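You operate a simulated robot arm through the tools that you are given. There is no shell and no other tool. Be economical: measure what you need, move in short steps, check, and stop when the job is done.

The job below is to be done with a simulated robot arm. You get a single attempt, and the scene is never put back.

Task
Fetch the rolled purple scarf and set it on top of the orange polishing pad.

The check looks at the end state, three seconds after you hand in, the way a careful person would. Anything else that was tipped, shoved, dropped, spilled or broken makes it a failure.

Robot
A 6-joint arm with a two-finger parallel gripper, fixed in place. Base frame: the origin is at the foot of the arm, x ahead of it, y to its left, z up; the work surface is at about z = 80. Readings come in cm, degrees, newtons and seconds.
With the tool pointing down near the work surface it reaches from about 24 to 64 cm from the base axis. Its first joint turns from -66.0 to 66.0 degrees. Payload 2.7 kg.
The tool frame sits at the grasp point between the pads (the TCP): z along the fingers, y along the line on which they close. The tips reach 2.3 cm beyond it. The gripper opens to 9.4 cm. The fingers are 3.8 cm wide and 1 cm thick; the gripper's body (5.4 by 9.6 cm) begins 3.9 cm behind the TCP.
Orientation is that of the tool frame in the base frame, as a unit quaternion [w, x, y, z]. With the fingers straight down and closing along the base's y, the tool's x points along the base's -x, its y along +y and its z along -z.

Tools
- The arm moves only by the tool arm_command. Its argument "plan" is a list of rows, each an object (a shift or turn left out is 0, a gripper value left out holds the last) with "dp": the shift along the base's x, y, z in cm, a list of three; "rot": the turn, a rotation vector about the base's x, y, z in degrees, a list of three; "hand": the opening, from 0 (shut) to 1 (fully open). In form: [{"dp": [tx, ty, tz], "rot": [wx, wy, wz], "hand": hand}, ...]. A call has 1 to 8 rows; each row shifts and turns the commanded pose from where the row before left it. A row lasts 0.2 s, in which the tool goes at most 5 cm and 8.6 degrees; a call with a longer step from one row to the next is refused whole, and so is a gripper value outside its range. Where a pose cannot be reached the arm comes as near as it can. A force on the tool above 40 N (or 10 N above the force at the start of the call, whichever is more), or a blocked arm, ends the call early, and 0.2 s more pass. Each finger travels about 4.5 cm/s and halts on what it meets, pressing with about 24 N; the grip force reading is that of the motor and also rises with nothing between the fingers. The clock runs only during rows and for 0.2 s after the last one: add rows that do not move to give the fingers time. It gives the time, the measured TCP pose, the force on the tool (base axes), the opening and the grip force at its end, in the units of the frame above (readings bear some noise), and new pictures: "pictures" is both (left out), scene, wrist or none.
- Cameras (640 x 400 px; columns grow to the right, rows downward): "scene" is fixed at [5.52, -41.82, 141.49]; the picture's right is [0.89, -0.46, 0.00], its down [-0.27, -0.52, -0.81] and it looks along [0.37, 0.72, -0.58] (base axes); focal length 342 px, centre (320, 200). "wrist" rides on the gripper at [-3.9, 0, -4.4] in the tool frame; the picture's right is [0.00, -1.00, 0.00], its down [0.97, 0.00, -0.24] and it looks along [0.24, 0.00, 0.97] (tool axes); focal length 218 px, centre (320, 200).
- pixel_to_xyz(camera, pixels): for up to 12 pixels [column, row] of the newest picture of that camera ("zoom" is the newest enlarged one), the place [x, y, z] in the base frame of the surface seen there, good to about 0.3 cm, but the place of the scene camera against the robot may be out by one fixed shift of up to 1.8 cm in any direction. No time passes.
- close_up(camera, box): a new picture of the part [left, top, right, bottom] of that camera's present view, enlarged. No time passes.
- job_done(): hands the job in; it is judged then, once.

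Go step by step. Measure first, check grasps and placings, and put right what went wrong. The budget is 60 turns and 120 pictures, counting those below and the enlarged ones. Unless the task says otherwise, let go and move clear before handing in, and close with one line.

The tools are called after ">>>" as name(argument=value, ...) on one line, values as JSON. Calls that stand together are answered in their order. arm_command: Moves the arm, as the interface text tells. Its arguments: {"type":"object","properties":{"plan":{"type":"array"},"pictures":{"type":"string","enum":["both","scene","wrist","none"]}},"required":["plan"]} The other tools are called the same way: pixel_to_xyz (camera, pixels) gives the place of the surface under pixels of a picture; close_up (camera, box) takes an enlarged picture of a part of a camera's view; job_done () hands the job in.

At the start:

```text
t: 0.0
position: [39.55, 15.69, 105.41]
ee_rot: [0.0, 0.0, 1.0, 0.001]
contact_force: [0.0, 0.0, -0.7]
width: 9.37
grip_force: 0.0
```

scene: 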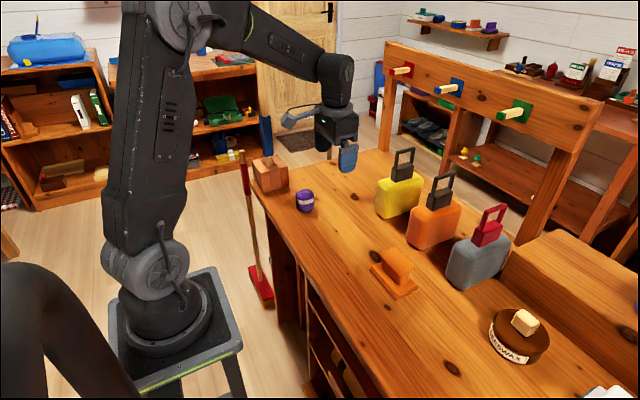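
wrist: 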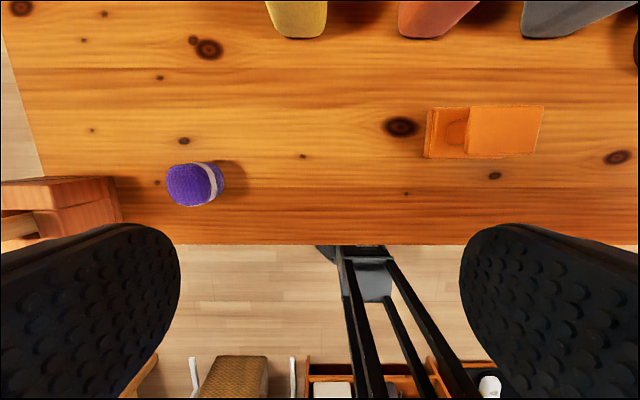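

The scarf appears to be the purple roll at scene (305,200), and the orange object at (397,272) is probably the pad. I'll enlarge both and measure them.

>>> close_up(camera="scene", box=[240, 140, 400, 240])

>>> close_up(camera="scene", box=[340, 220, 500, 320])

>>> close_up(camera="wrist", box=[140, 60, 600, 250])

>>> pixel_to_xyz(camera="wrist", pixels=[[170, 186], [190, 167], [190, 186], [192, 204], [215, 180], [430, 130], [450, 130], [470, 130], [505, 130], [540, 110], [535, 150], [350, 170]])

>>> pixel_to_xyz(camera="scene", pixels=[[305, 192], [305, 203], [305, 210], [395, 262], [385, 282], [400, 292], [412, 280], [340, 240]])

```text
4.00 times, centred on (320, 190) of scene
```

zoom: 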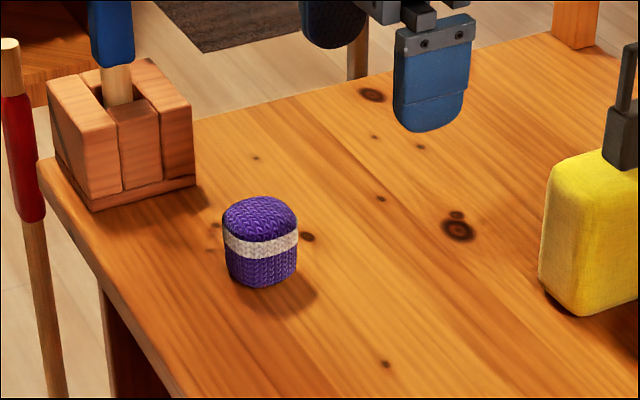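

```text
4.00 times, centred on (420, 270) of scene
```

zoom: 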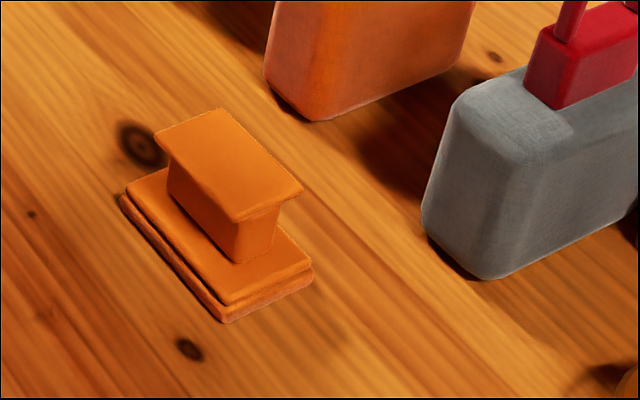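

```text
1.39 times, centred on (370, 155) of wrist
```

zoom: 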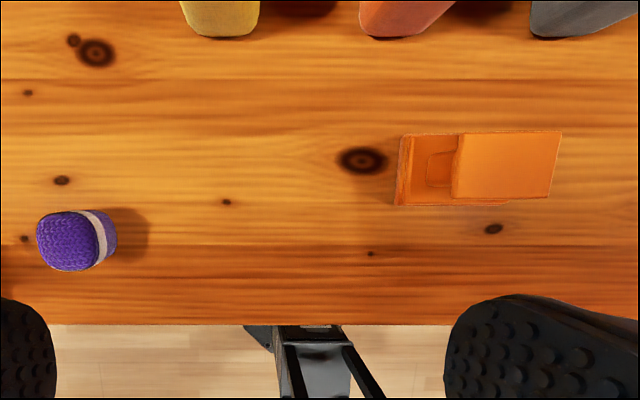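

```text
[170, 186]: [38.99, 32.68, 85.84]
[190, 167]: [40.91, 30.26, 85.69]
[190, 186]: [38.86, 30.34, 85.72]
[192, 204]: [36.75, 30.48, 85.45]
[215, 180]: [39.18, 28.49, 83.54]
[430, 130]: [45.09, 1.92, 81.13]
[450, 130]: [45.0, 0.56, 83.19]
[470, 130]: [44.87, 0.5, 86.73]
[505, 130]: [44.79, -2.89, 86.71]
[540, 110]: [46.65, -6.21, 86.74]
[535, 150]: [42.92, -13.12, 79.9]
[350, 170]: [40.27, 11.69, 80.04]
```

```text
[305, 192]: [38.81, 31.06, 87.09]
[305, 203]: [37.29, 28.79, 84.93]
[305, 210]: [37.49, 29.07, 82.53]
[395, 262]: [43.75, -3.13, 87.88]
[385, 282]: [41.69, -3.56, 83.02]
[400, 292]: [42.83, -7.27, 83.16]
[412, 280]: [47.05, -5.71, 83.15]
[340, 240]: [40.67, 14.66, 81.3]
```

The scarf stands upright, centred near (38.9, 30.5) with its top at about z 85.8. The pad's handle plate is at about z 86.7, centred near (44.8, -3). Next I'll measure how close the brick-coloured box is to the scarf.

>>> pixel_to_xyz(camera="wrist", pixels=[[118, 185], [119, 200], [121, 217], [108, 180], [60, 180], [40, 200], [475, 110], [540, 140], [480, 152], [180, 170], [205, 170], [180, 200]])

>>> pixel_to_xyz(camera="scene", pixels=[[287, 185], [286, 172], [278, 160], [263, 190], [385, 254], [394, 249], [412, 268], [401, 272]])

```text
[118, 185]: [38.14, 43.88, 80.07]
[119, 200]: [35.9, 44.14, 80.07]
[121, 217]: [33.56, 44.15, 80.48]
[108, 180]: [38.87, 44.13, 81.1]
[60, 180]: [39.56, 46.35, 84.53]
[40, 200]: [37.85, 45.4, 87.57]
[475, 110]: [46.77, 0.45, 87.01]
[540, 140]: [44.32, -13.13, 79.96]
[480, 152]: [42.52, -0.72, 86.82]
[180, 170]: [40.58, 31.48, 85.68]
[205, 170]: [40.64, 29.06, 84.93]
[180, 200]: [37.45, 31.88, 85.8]
```

```text
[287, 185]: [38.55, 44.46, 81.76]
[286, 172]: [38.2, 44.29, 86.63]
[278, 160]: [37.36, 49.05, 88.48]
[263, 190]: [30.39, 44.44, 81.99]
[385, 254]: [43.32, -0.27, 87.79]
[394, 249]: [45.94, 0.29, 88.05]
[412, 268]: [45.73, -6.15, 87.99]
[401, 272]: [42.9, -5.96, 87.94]
```

The box starts at y ≈ 44, so there is room to grasp along y without touching it. I'll move above the scarf with the gripper open.

>>> arm_command(plan=[{"dp": [-0.2, 3.7, 0], "hand": 1}, {"dp": [-0.2, 3.7, 0]}, {"dp": [-0.2, 3.7, -2]}, {"dp": [-0.1, 3.7, -3]}, {"dp": [0, 0, -4]}, {"dp": [0, 0, -4]}, {}, {}])

```text
t: 1.8
position: [38.81, 30.51, 92.53]
ee_rot: [0.0, -0.001, 1.0, 0.001]
contact_force: [-0.6, -1.0, 0.1]
width: 9.41
grip_force: 0.1
```

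scene: 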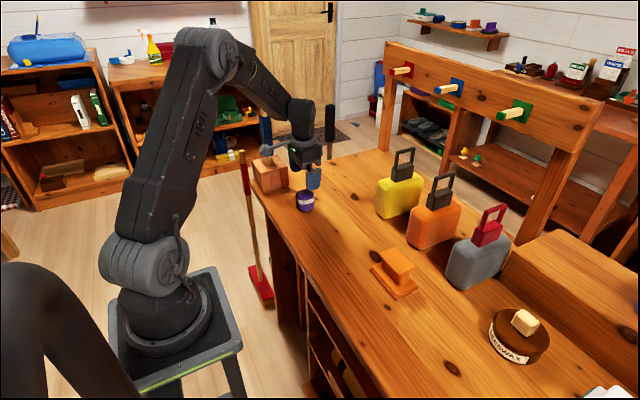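
wrist: 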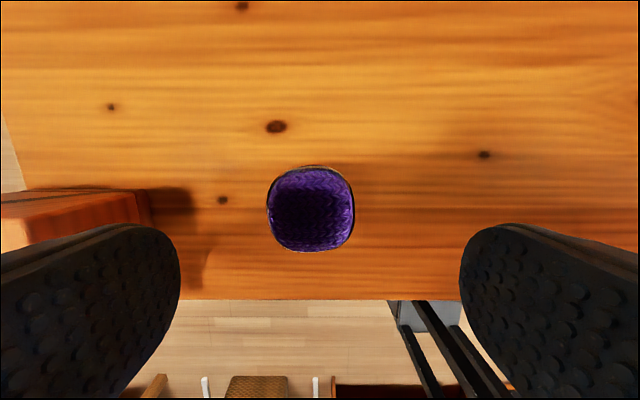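

The scarf's top sits at about wrist (311,208), slightly left of centre. I'll measure its edges before descending.

>>> pixel_to_xyz(camera="wrist", pixels=[[270, 210], [311, 210], [351, 210], [311, 172], [311, 247]])

```text
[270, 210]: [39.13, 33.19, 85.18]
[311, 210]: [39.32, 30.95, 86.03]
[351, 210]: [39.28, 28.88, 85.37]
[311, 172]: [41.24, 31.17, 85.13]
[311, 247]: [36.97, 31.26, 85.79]
```

The centre is about (39.1, 31.0) and the top is at z ≈ 86. I'll correct the position, descend to z ≈ 83.6 and close.

>>> arm_command(plan=[{"dp": [0.3, 0.5, -3]}, {"dp": [0, 0, -3]}, {"dp": [0, 0, -2.7]}, {}, {"hand": 0.4}, {"hand": 0.4}, {"hand": 0.4}, {"hand": 0.4}])

```text
t: 3.6
position: [39.08, 30.9, 83.85]
ee_rot: [0.001, -0.001, 1.0, 0.001]
contact_force: [-1.0, -0.1, -0.8]
width: 4.87
grip_force: 24.2
```

scene: 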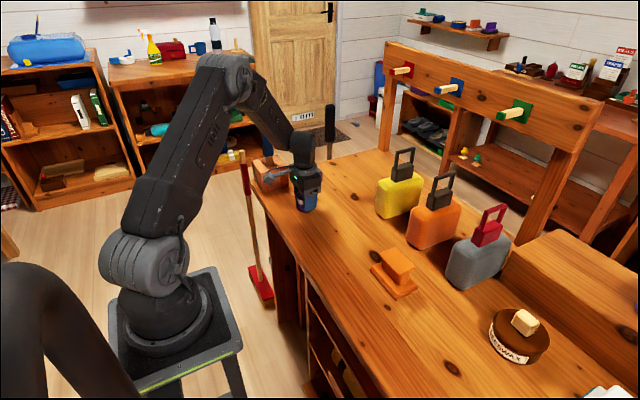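
wrist: 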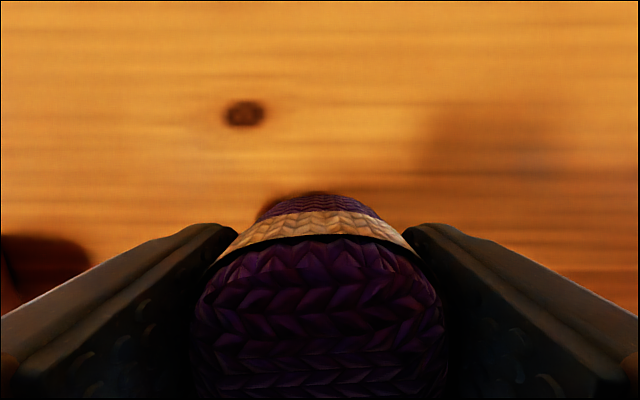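

The fingers stopped at 4.87 cm with 24 N, so the scarf is held. I'll lift it straight up.

>>> arm_command(plan=[{"hand": 0.3}, {"dp": [0, 0, 1.5]}, {"dp": [0, 0, 3]}, {"dp": [0, 0, 3]}, {"dp": [0, 0, 3]}, {"dp": [0, 0, 2]}, {}])

```text
t: 5.2
position: [39.2, 31.02, 96.38]
ee_rot: [0.0, -0.002, 1.0, 0.002]
contact_force: [0.7, -0.4, 0.6]
width: 2.82
grip_force: 0.1
```

scene: 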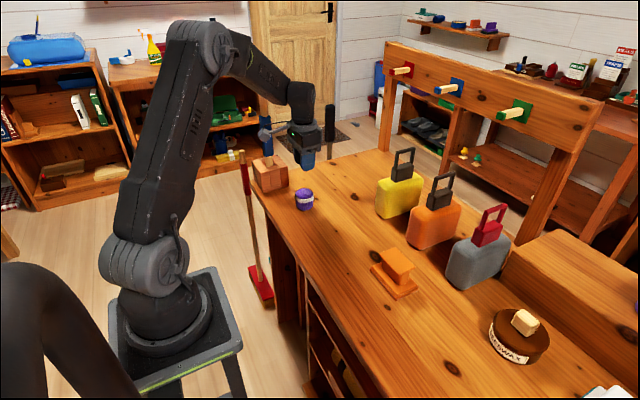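
wrist: 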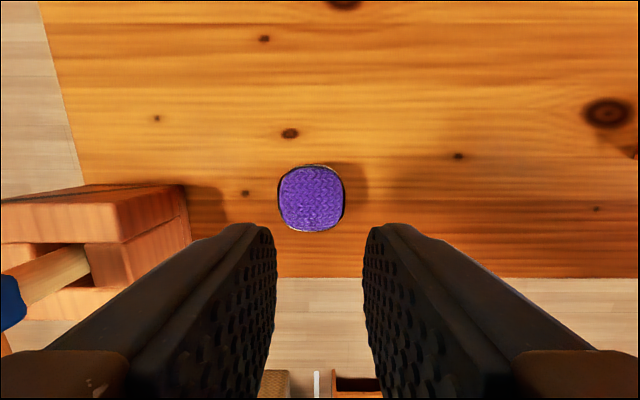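

The scarf slipped out: the opening is down to 2.82 cm and the scarf is still standing at wrist (311,198). I'll check its shape and position before trying again.

>>> close_up(camera="scene", box=[264, 170, 344, 220])

>>> close_up(camera="wrist", box=[240, 140, 400, 240])

>>> pixel_to_xyz(camera="wrist", pixels=[[281, 198], [311, 198], [342, 198], [311, 168], [311, 229]])

```text
8.00 times, centred on (304, 195) of scene
```

zoom: 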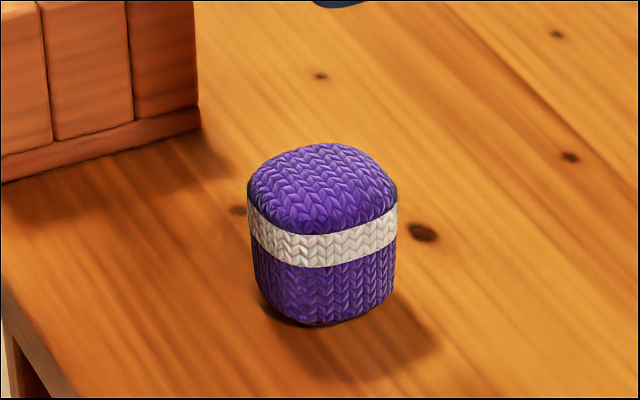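

```text
4.00 times, centred on (320, 190) of wrist
```

zoom: 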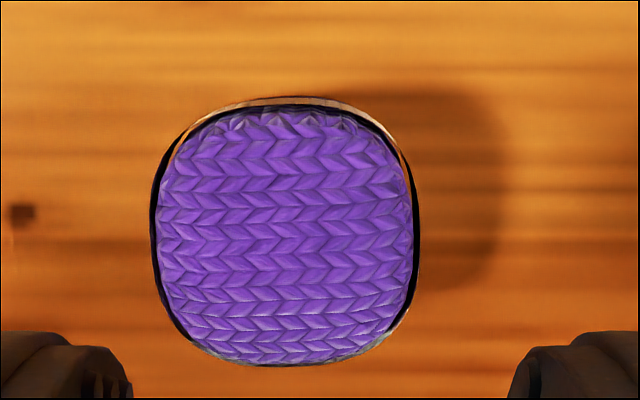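

```text
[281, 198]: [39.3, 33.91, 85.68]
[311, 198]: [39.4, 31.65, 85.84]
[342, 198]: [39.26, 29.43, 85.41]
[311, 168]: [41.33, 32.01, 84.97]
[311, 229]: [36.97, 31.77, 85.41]
```

The scarf is upright and undamaged, now centred near (39.2, 31.6). I'll open, regrip about 1 cm lower with a full close command, and give the fingers time to settle.

>>> arm_command(plan=[{"dp": [0, 0.6, 0], "hand": 1}, {}, {}, {"dp": [0, 0, -3]}, {}])

```text
t: 6.4
position: [39.23, 31.58, 93.25]
ee_rot: [0.002, -0.001, 1.0, 0.001]
contact_force: [-0.4, 0.9, 0.4]
width: 9.36
grip_force: 0.1
```

scene: 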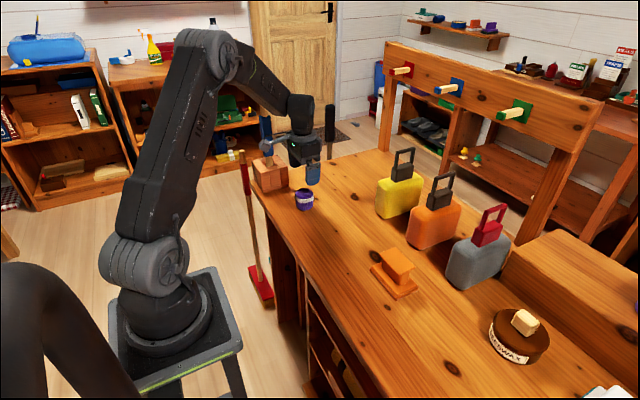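
wrist: 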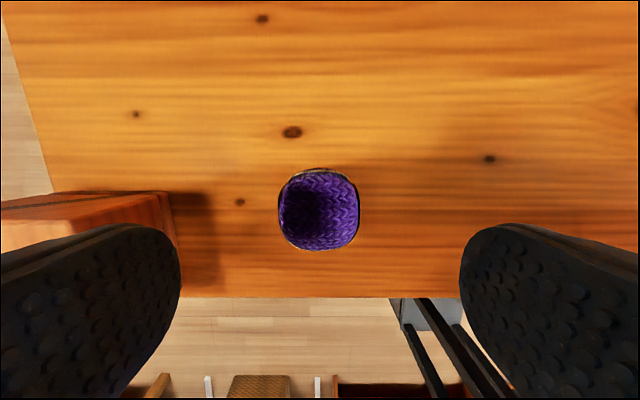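

The scarf is now centred at wrist (319,209). I'll descend 10.5 cm and close.

>>> arm_command(plan=[{"dp": [0, 0, -4]}, {"dp": [0, 0, -4]}, {"dp": [0, 0, -2.5]}, {}, {"hand": 0}, {}, {}, {}])

>>> arm_command(plan=[{}, {"dp": [0, 0, 0.3]}, {"dp": [0, 0, 0.4]}, {"dp": [0, 0, 0.4]}, {"dp": [0, 0, 0.4]}, {}])

```text
t: 8.2
position: [39.16, 31.58, 82.82]
ee_rot: [0.001, -0.001, 1.0, 0.001]
contact_force: [0.1, -0.6, -0.8]
width: 4.82
grip_force: 24.0
```

scene: 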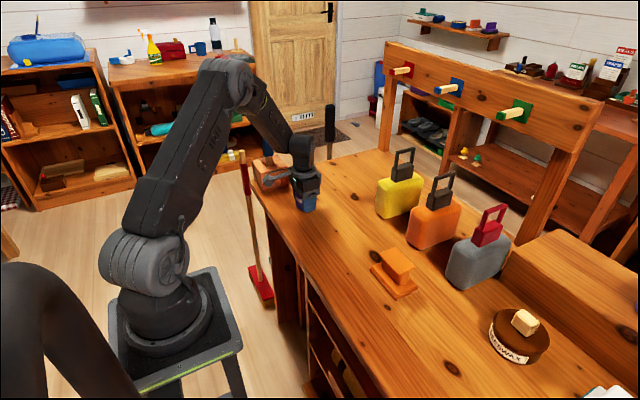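
wrist: 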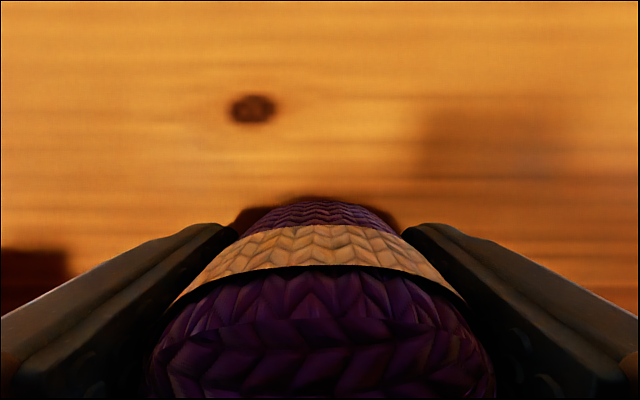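

```text
t: 9.6
position: [39.1, 31.6, 84.34]
ee_rot: [0.001, -0.001, 1.0, 0.0]
contact_force: [0.0, 0.6, -0.7]
width: 4.86
grip_force: 24.1
```

scene: 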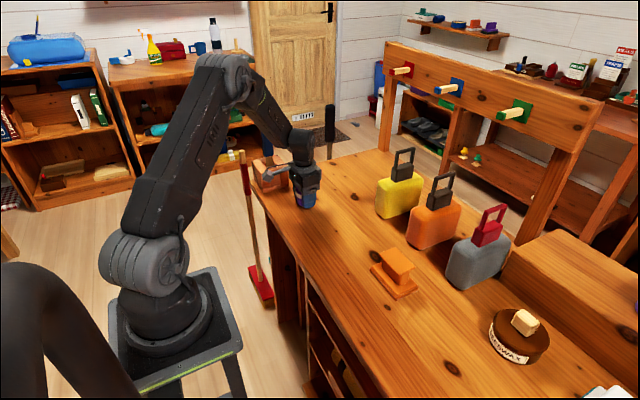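
wrist: 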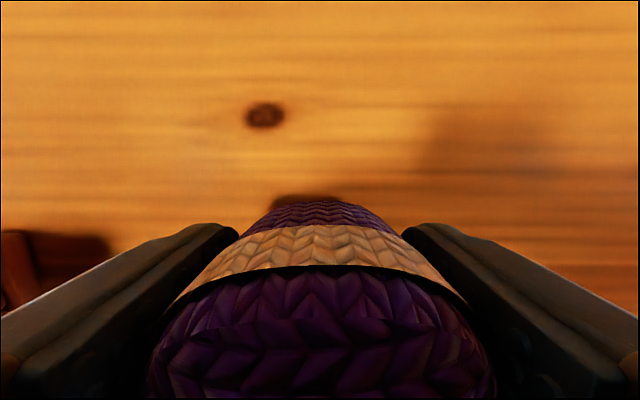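

The scarf looks the same relative to the fingers after a 1.5 cm lift, and grip is 24 N at 4.86 cm, so it is holding. I'll keep lifting gently.

>>> arm_command(plan=[{"dp": [0, 0, 0.6]}, {"dp": [0, 0, 1]}, {"dp": [0, 0, 1.5]}, {"dp": [0, 0, 1.5]}, {"dp": [0, 0, 1.5]}, {"dp": [0, 0, 1.5]}, {"dp": [0, 0, 1]}, {"dp": [0, 0, 0.5]}])

```text
t: 11.4
position: [39.17, 31.68, 93.43]
ee_rot: [0.002, -0.001, 1.0, 0.0]
contact_force: [0.4, 0.6, -1.4]
width: 4.85
grip_force: 23.6
```

scene: 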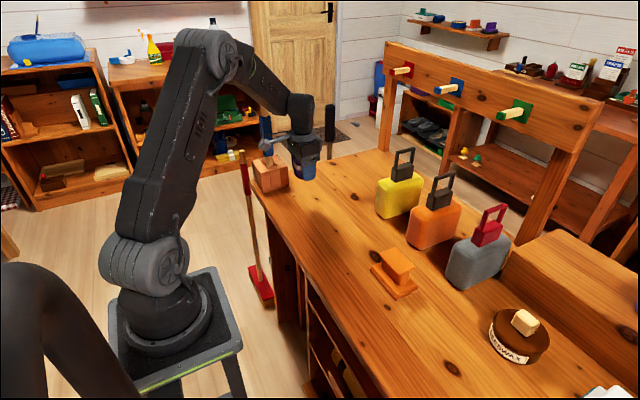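
wrist: 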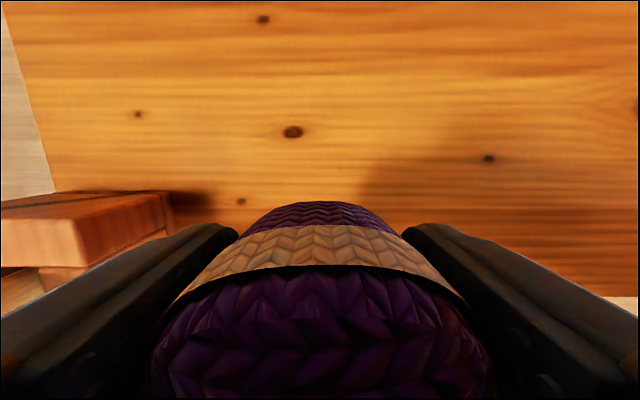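

The scarf is securely held at z 93.4, and its bottom is at about 90.6. I'll carry it toward the pad gently.

>>> arm_command(plan=[{"dp": [0.2, -1, 0.5]}, {"dp": [0.4, -2, 0.5]}, {"dp": [0.5, -3, 0.5]}, {"dp": [0.5, -3, 0]}, {"dp": [0.5, -3, 0]}, {"dp": [0.5, -3, 0]}, {"dp": [0.3, -2, 0]}, {"dp": [0.1, -1, 0]}], pictures="none")

>>> arm_command(plan=[{"dp": [0.2, -1, 0]}, {"dp": [0.4, -2, 0]}, {"dp": [0.5, -3, 0]}, {"dp": [0.5, -3, 0]}, {"dp": [0.4, -2.5, 0]}, {"dp": [0.2, -1.5, 0]}, {"dp": [0.1, -0.5, 0]}, {}])

```text
t: 13.2
position: [42.03, 13.6, 94.98]
ee_rot: [0.0, -0.001, 1.0, 0.001]
contact_force: [0.6, 0.0, -0.9]
width: 4.86
grip_force: 23.8
```

```text
t: 15.0
position: [44.38, 0.07, 94.85]
ee_rot: [0.0, 0.0, 1.0, 0.001]
contact_force: [0.4, 0.1, -0.2]
width: 4.85
grip_force: 24.1
```

scene: 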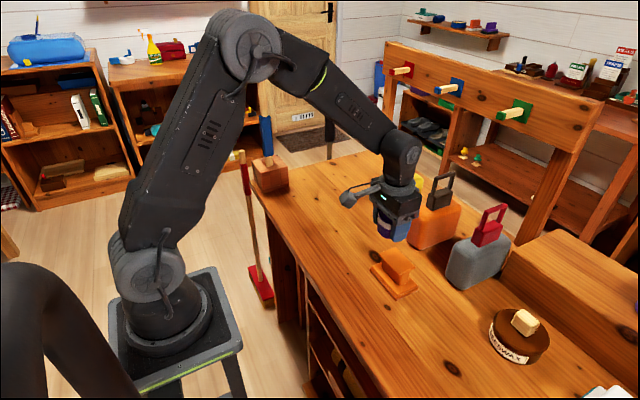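
wrist: 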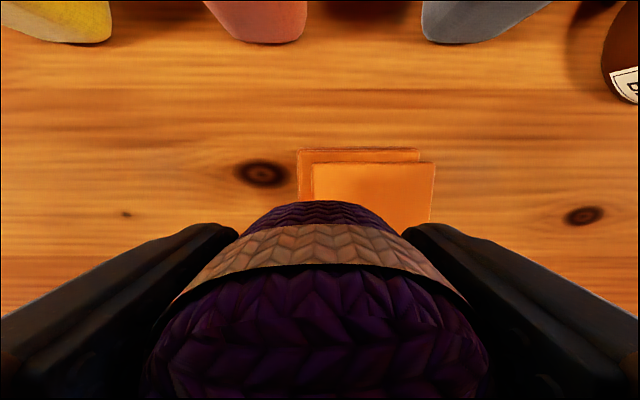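

The pad's plate is visible at wrist (313–435, 162). I'll measure it again from here and check how far the suitcases are.

>>> pixel_to_xyz(camera="wrist", pixels=[[317, 166], [317, 190], [375, 166], [431, 166], [430, 200], [428, 215], [375, 195], [320, 210], [265, 40], [110, 40], [430, 38], [302, 155]])

>>> pixel_to_xyz(camera="scene", pixels=[[385, 255], [394, 250], [412, 268], [400, 273], [398, 262]])

>>> close_up(camera="scene", box=[340, 190, 468, 270])

```text
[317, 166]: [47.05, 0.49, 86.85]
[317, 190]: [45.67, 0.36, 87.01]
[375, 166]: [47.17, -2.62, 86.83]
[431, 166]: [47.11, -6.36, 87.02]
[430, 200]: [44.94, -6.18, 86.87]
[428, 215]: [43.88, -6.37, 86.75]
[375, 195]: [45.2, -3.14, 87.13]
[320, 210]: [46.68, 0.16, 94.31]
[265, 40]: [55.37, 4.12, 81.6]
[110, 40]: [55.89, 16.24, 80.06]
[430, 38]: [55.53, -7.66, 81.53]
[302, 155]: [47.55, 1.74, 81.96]
```

```text
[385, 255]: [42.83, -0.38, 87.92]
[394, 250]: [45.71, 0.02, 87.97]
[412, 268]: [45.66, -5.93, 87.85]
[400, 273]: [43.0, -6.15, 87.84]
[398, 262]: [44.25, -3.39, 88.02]
```

```text
5.00 times, centred on (404, 230) of scene
```

zoom: 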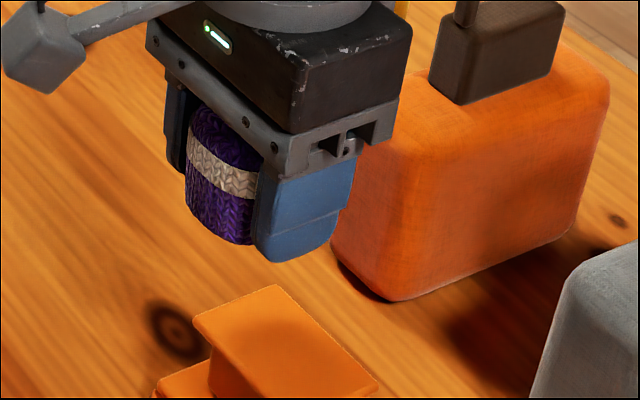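

The plate centre is about (44.9, -2.95) with its top at z ≈ 86.9, so contact should come at TCP z ≈ 89.6. I'll move over it and descend to 90.4.

>>> arm_command(plan=[{"dp": [0.2, -1, 0]}, {"dp": [0.2, -1.5, 0]}, {"dp": [0.1, -0.5, 0]}, {"dp": [0, 0, -1.5]}, {"dp": [0, 0, -1.5]}, {"dp": [0, 0, -1]}, {"dp": [0, 0, -0.5]}, {}])

>>> close_up(camera="scene", box=[348, 215, 460, 305])

```text
t: 16.8
position: [44.83, -3.0, 90.46]
ee_rot: [0.001, -0.001, 1.0, 0.001]
contact_force: [-0.6, 0.3, 0.2]
width: 4.86
grip_force: 23.7
```

scene: 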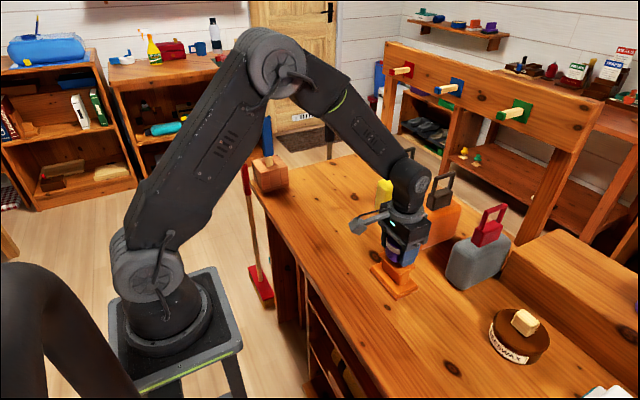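
wrist: 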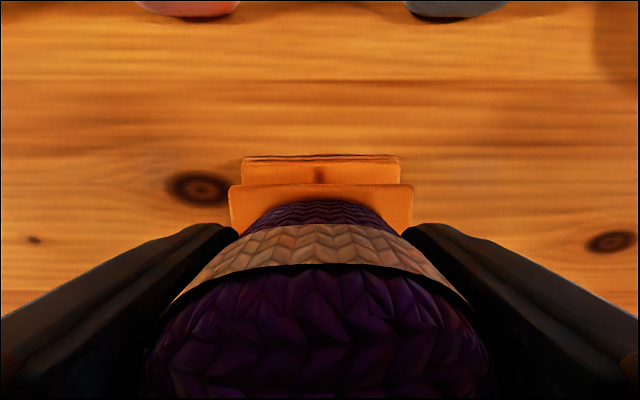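

```text
4.44 times, centred on (404, 260) of scene
```

zoom: 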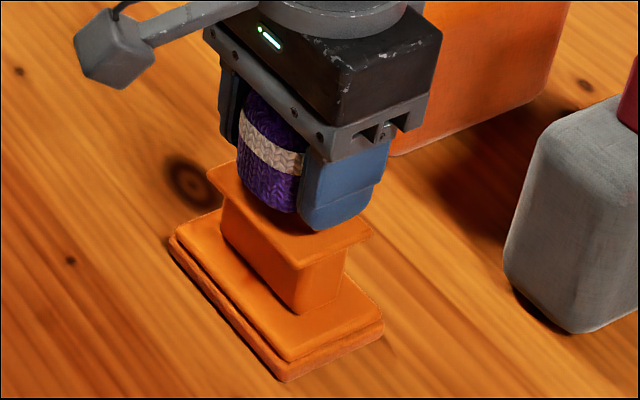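

The scarf is centred over the plate, which spans wrist columns 229–413, and there's about 0.8 cm left to go. I'll lower in small steps and watch the force.

>>> arm_command(plan=[{"dp": [0, 0, -0.3]}, {"dp": [0, 0, -0.3]}, {}], pictures="none")

>>> arm_command(plan=[{"dp": [0, 0, -0.15]}, {}], pictures="none")

>>> close_up(camera="scene", box=[348, 215, 460, 305])

```text
t: 17.6
position: [44.76, -2.98, 89.87]
ee_rot: [0.001, -0.001, 1.0, 0.001]
contact_force: [-0.6, -0.6, -0.5]
width: 4.85
grip_force: 23.5
```

```text
t: 18.2
position: [45.01, -2.93, 89.58]
ee_rot: [0.001, 0.0, 1.0, 0.001]
contact_force: [0.1, 0.2, -0.8]
width: 4.88
grip_force: 24.3
```

```text
4.44 times, centred on (404, 260) of scene
```

zoom: 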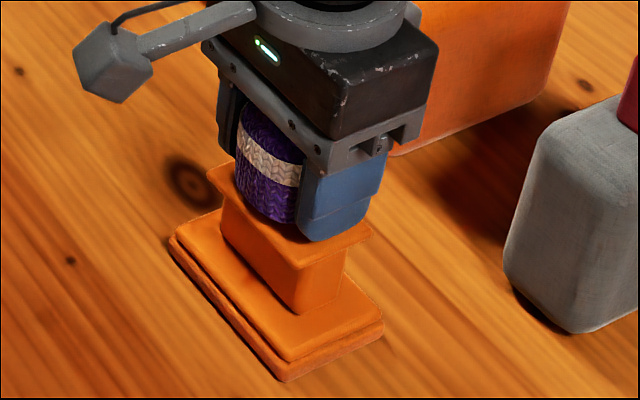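

There's no contact force yet, so I'll keep going down in 0.1 cm steps.

>>> arm_command(plan=[{"dp": [0, 0, -0.1]}, {}], pictures="none")

>>> arm_command(plan=[{"dp": [0, 0, -0.1]}, {}], pictures="none")

```text
t: 18.8
position: [45.01, -2.97, 89.66]
ee_rot: [0.001, -0.001, 1.0, 0.0]
contact_force: [-1.0, -1.2, 3.4]
width: 4.85
grip_force: 23.6
```

```text
t: 19.4
position: [45.02, -2.86, 89.65]
ee_rot: [0.002, -0.001, 1.0, 0.0]
contact_force: [-2.6, -1.0, 15.2]
width: 4.85
grip_force: 24.4
```

Contact is clear, with 15 N upward. I'll back off 0.1 cm, open gradually, and look before rising.

>>> arm_command(plan=[{"dp": [0, 0, 0.12]}, {"hand": 0.52}, {"hand": 0.56}, {"hand": 0.62}, {"hand": 0.7}, {"hand": 0.8}, {"hand": 0.8}])

>>> close_up(camera="scene", box=[348, 215, 460, 305])

```text
t: 21.0
position: [44.95, -2.88, 89.66]
ee_rot: [0.001, -0.001, 1.0, 0.001]
contact_force: [-0.4, -0.1, 0.3]
width: 7.51
grip_force: 0.1
```

scene: 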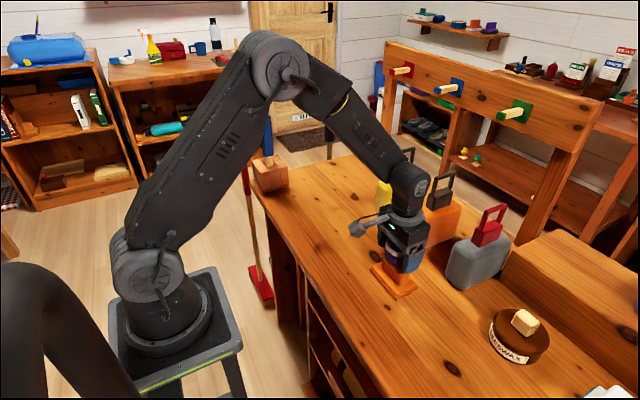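
wrist: 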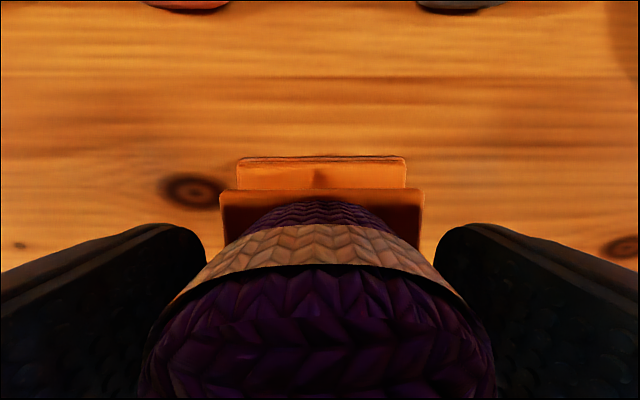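

```text
4.44 times, centred on (404, 260) of scene
```

zoom: 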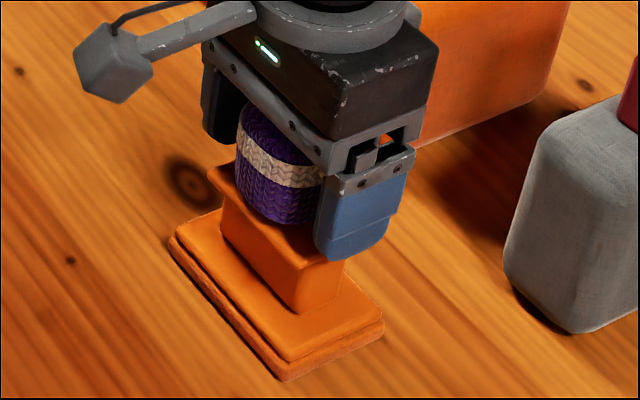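

The scarf is released and standing on the plate. I'll open a little more and rise straight up until clear.

>>> arm_command(plan=[{"hand": 0.9}, {"dp": [0, 0, 1]}, {"dp": [0, 0, 2]}, {"dp": [0, 0, 3]}, {"dp": [0, 0, 3]}, {"dp": [0, 0, 3]}, {}, {}])

>>> close_up(camera="scene", box=[348, 215, 460, 305])

```text
t: 22.8
position: [44.92, -2.84, 101.43]
ee_rot: [0.0, -0.001, 1.0, 0.0]
contact_force: [0.1, -0.5, -0.8]
width: 8.44
grip_force: 0.1
```

scene: 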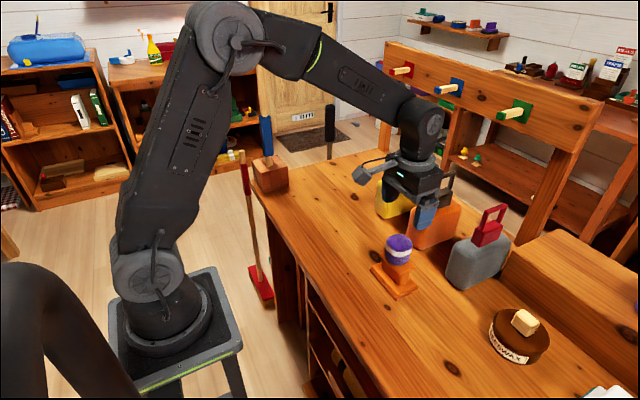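
wrist: 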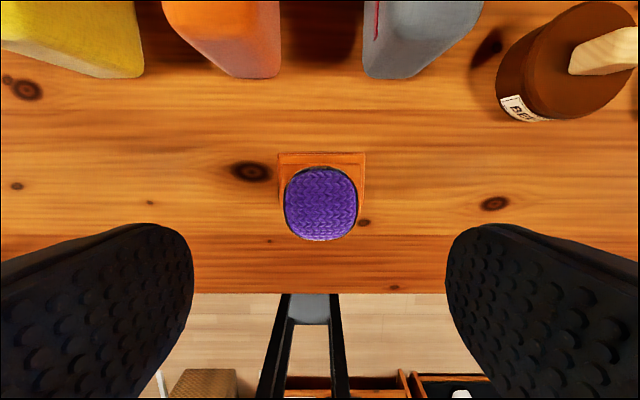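

```text
4.44 times, centred on (404, 260) of scene
```

zoom: 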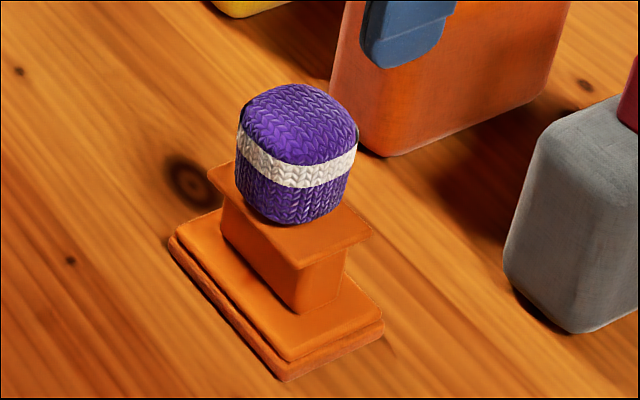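

The scarf stands upright on the pad's plate at scene (398,248). The gripper is clear, and the pad and suitcases haven't moved, so I'll hand in.

>>> job_done()

```text
The job is handed in.
```

The purple scarf is standing on top of the orange polishing pad. It slipped out of the first grasp but stayed upright, the second held, and nothing else was disturbed.
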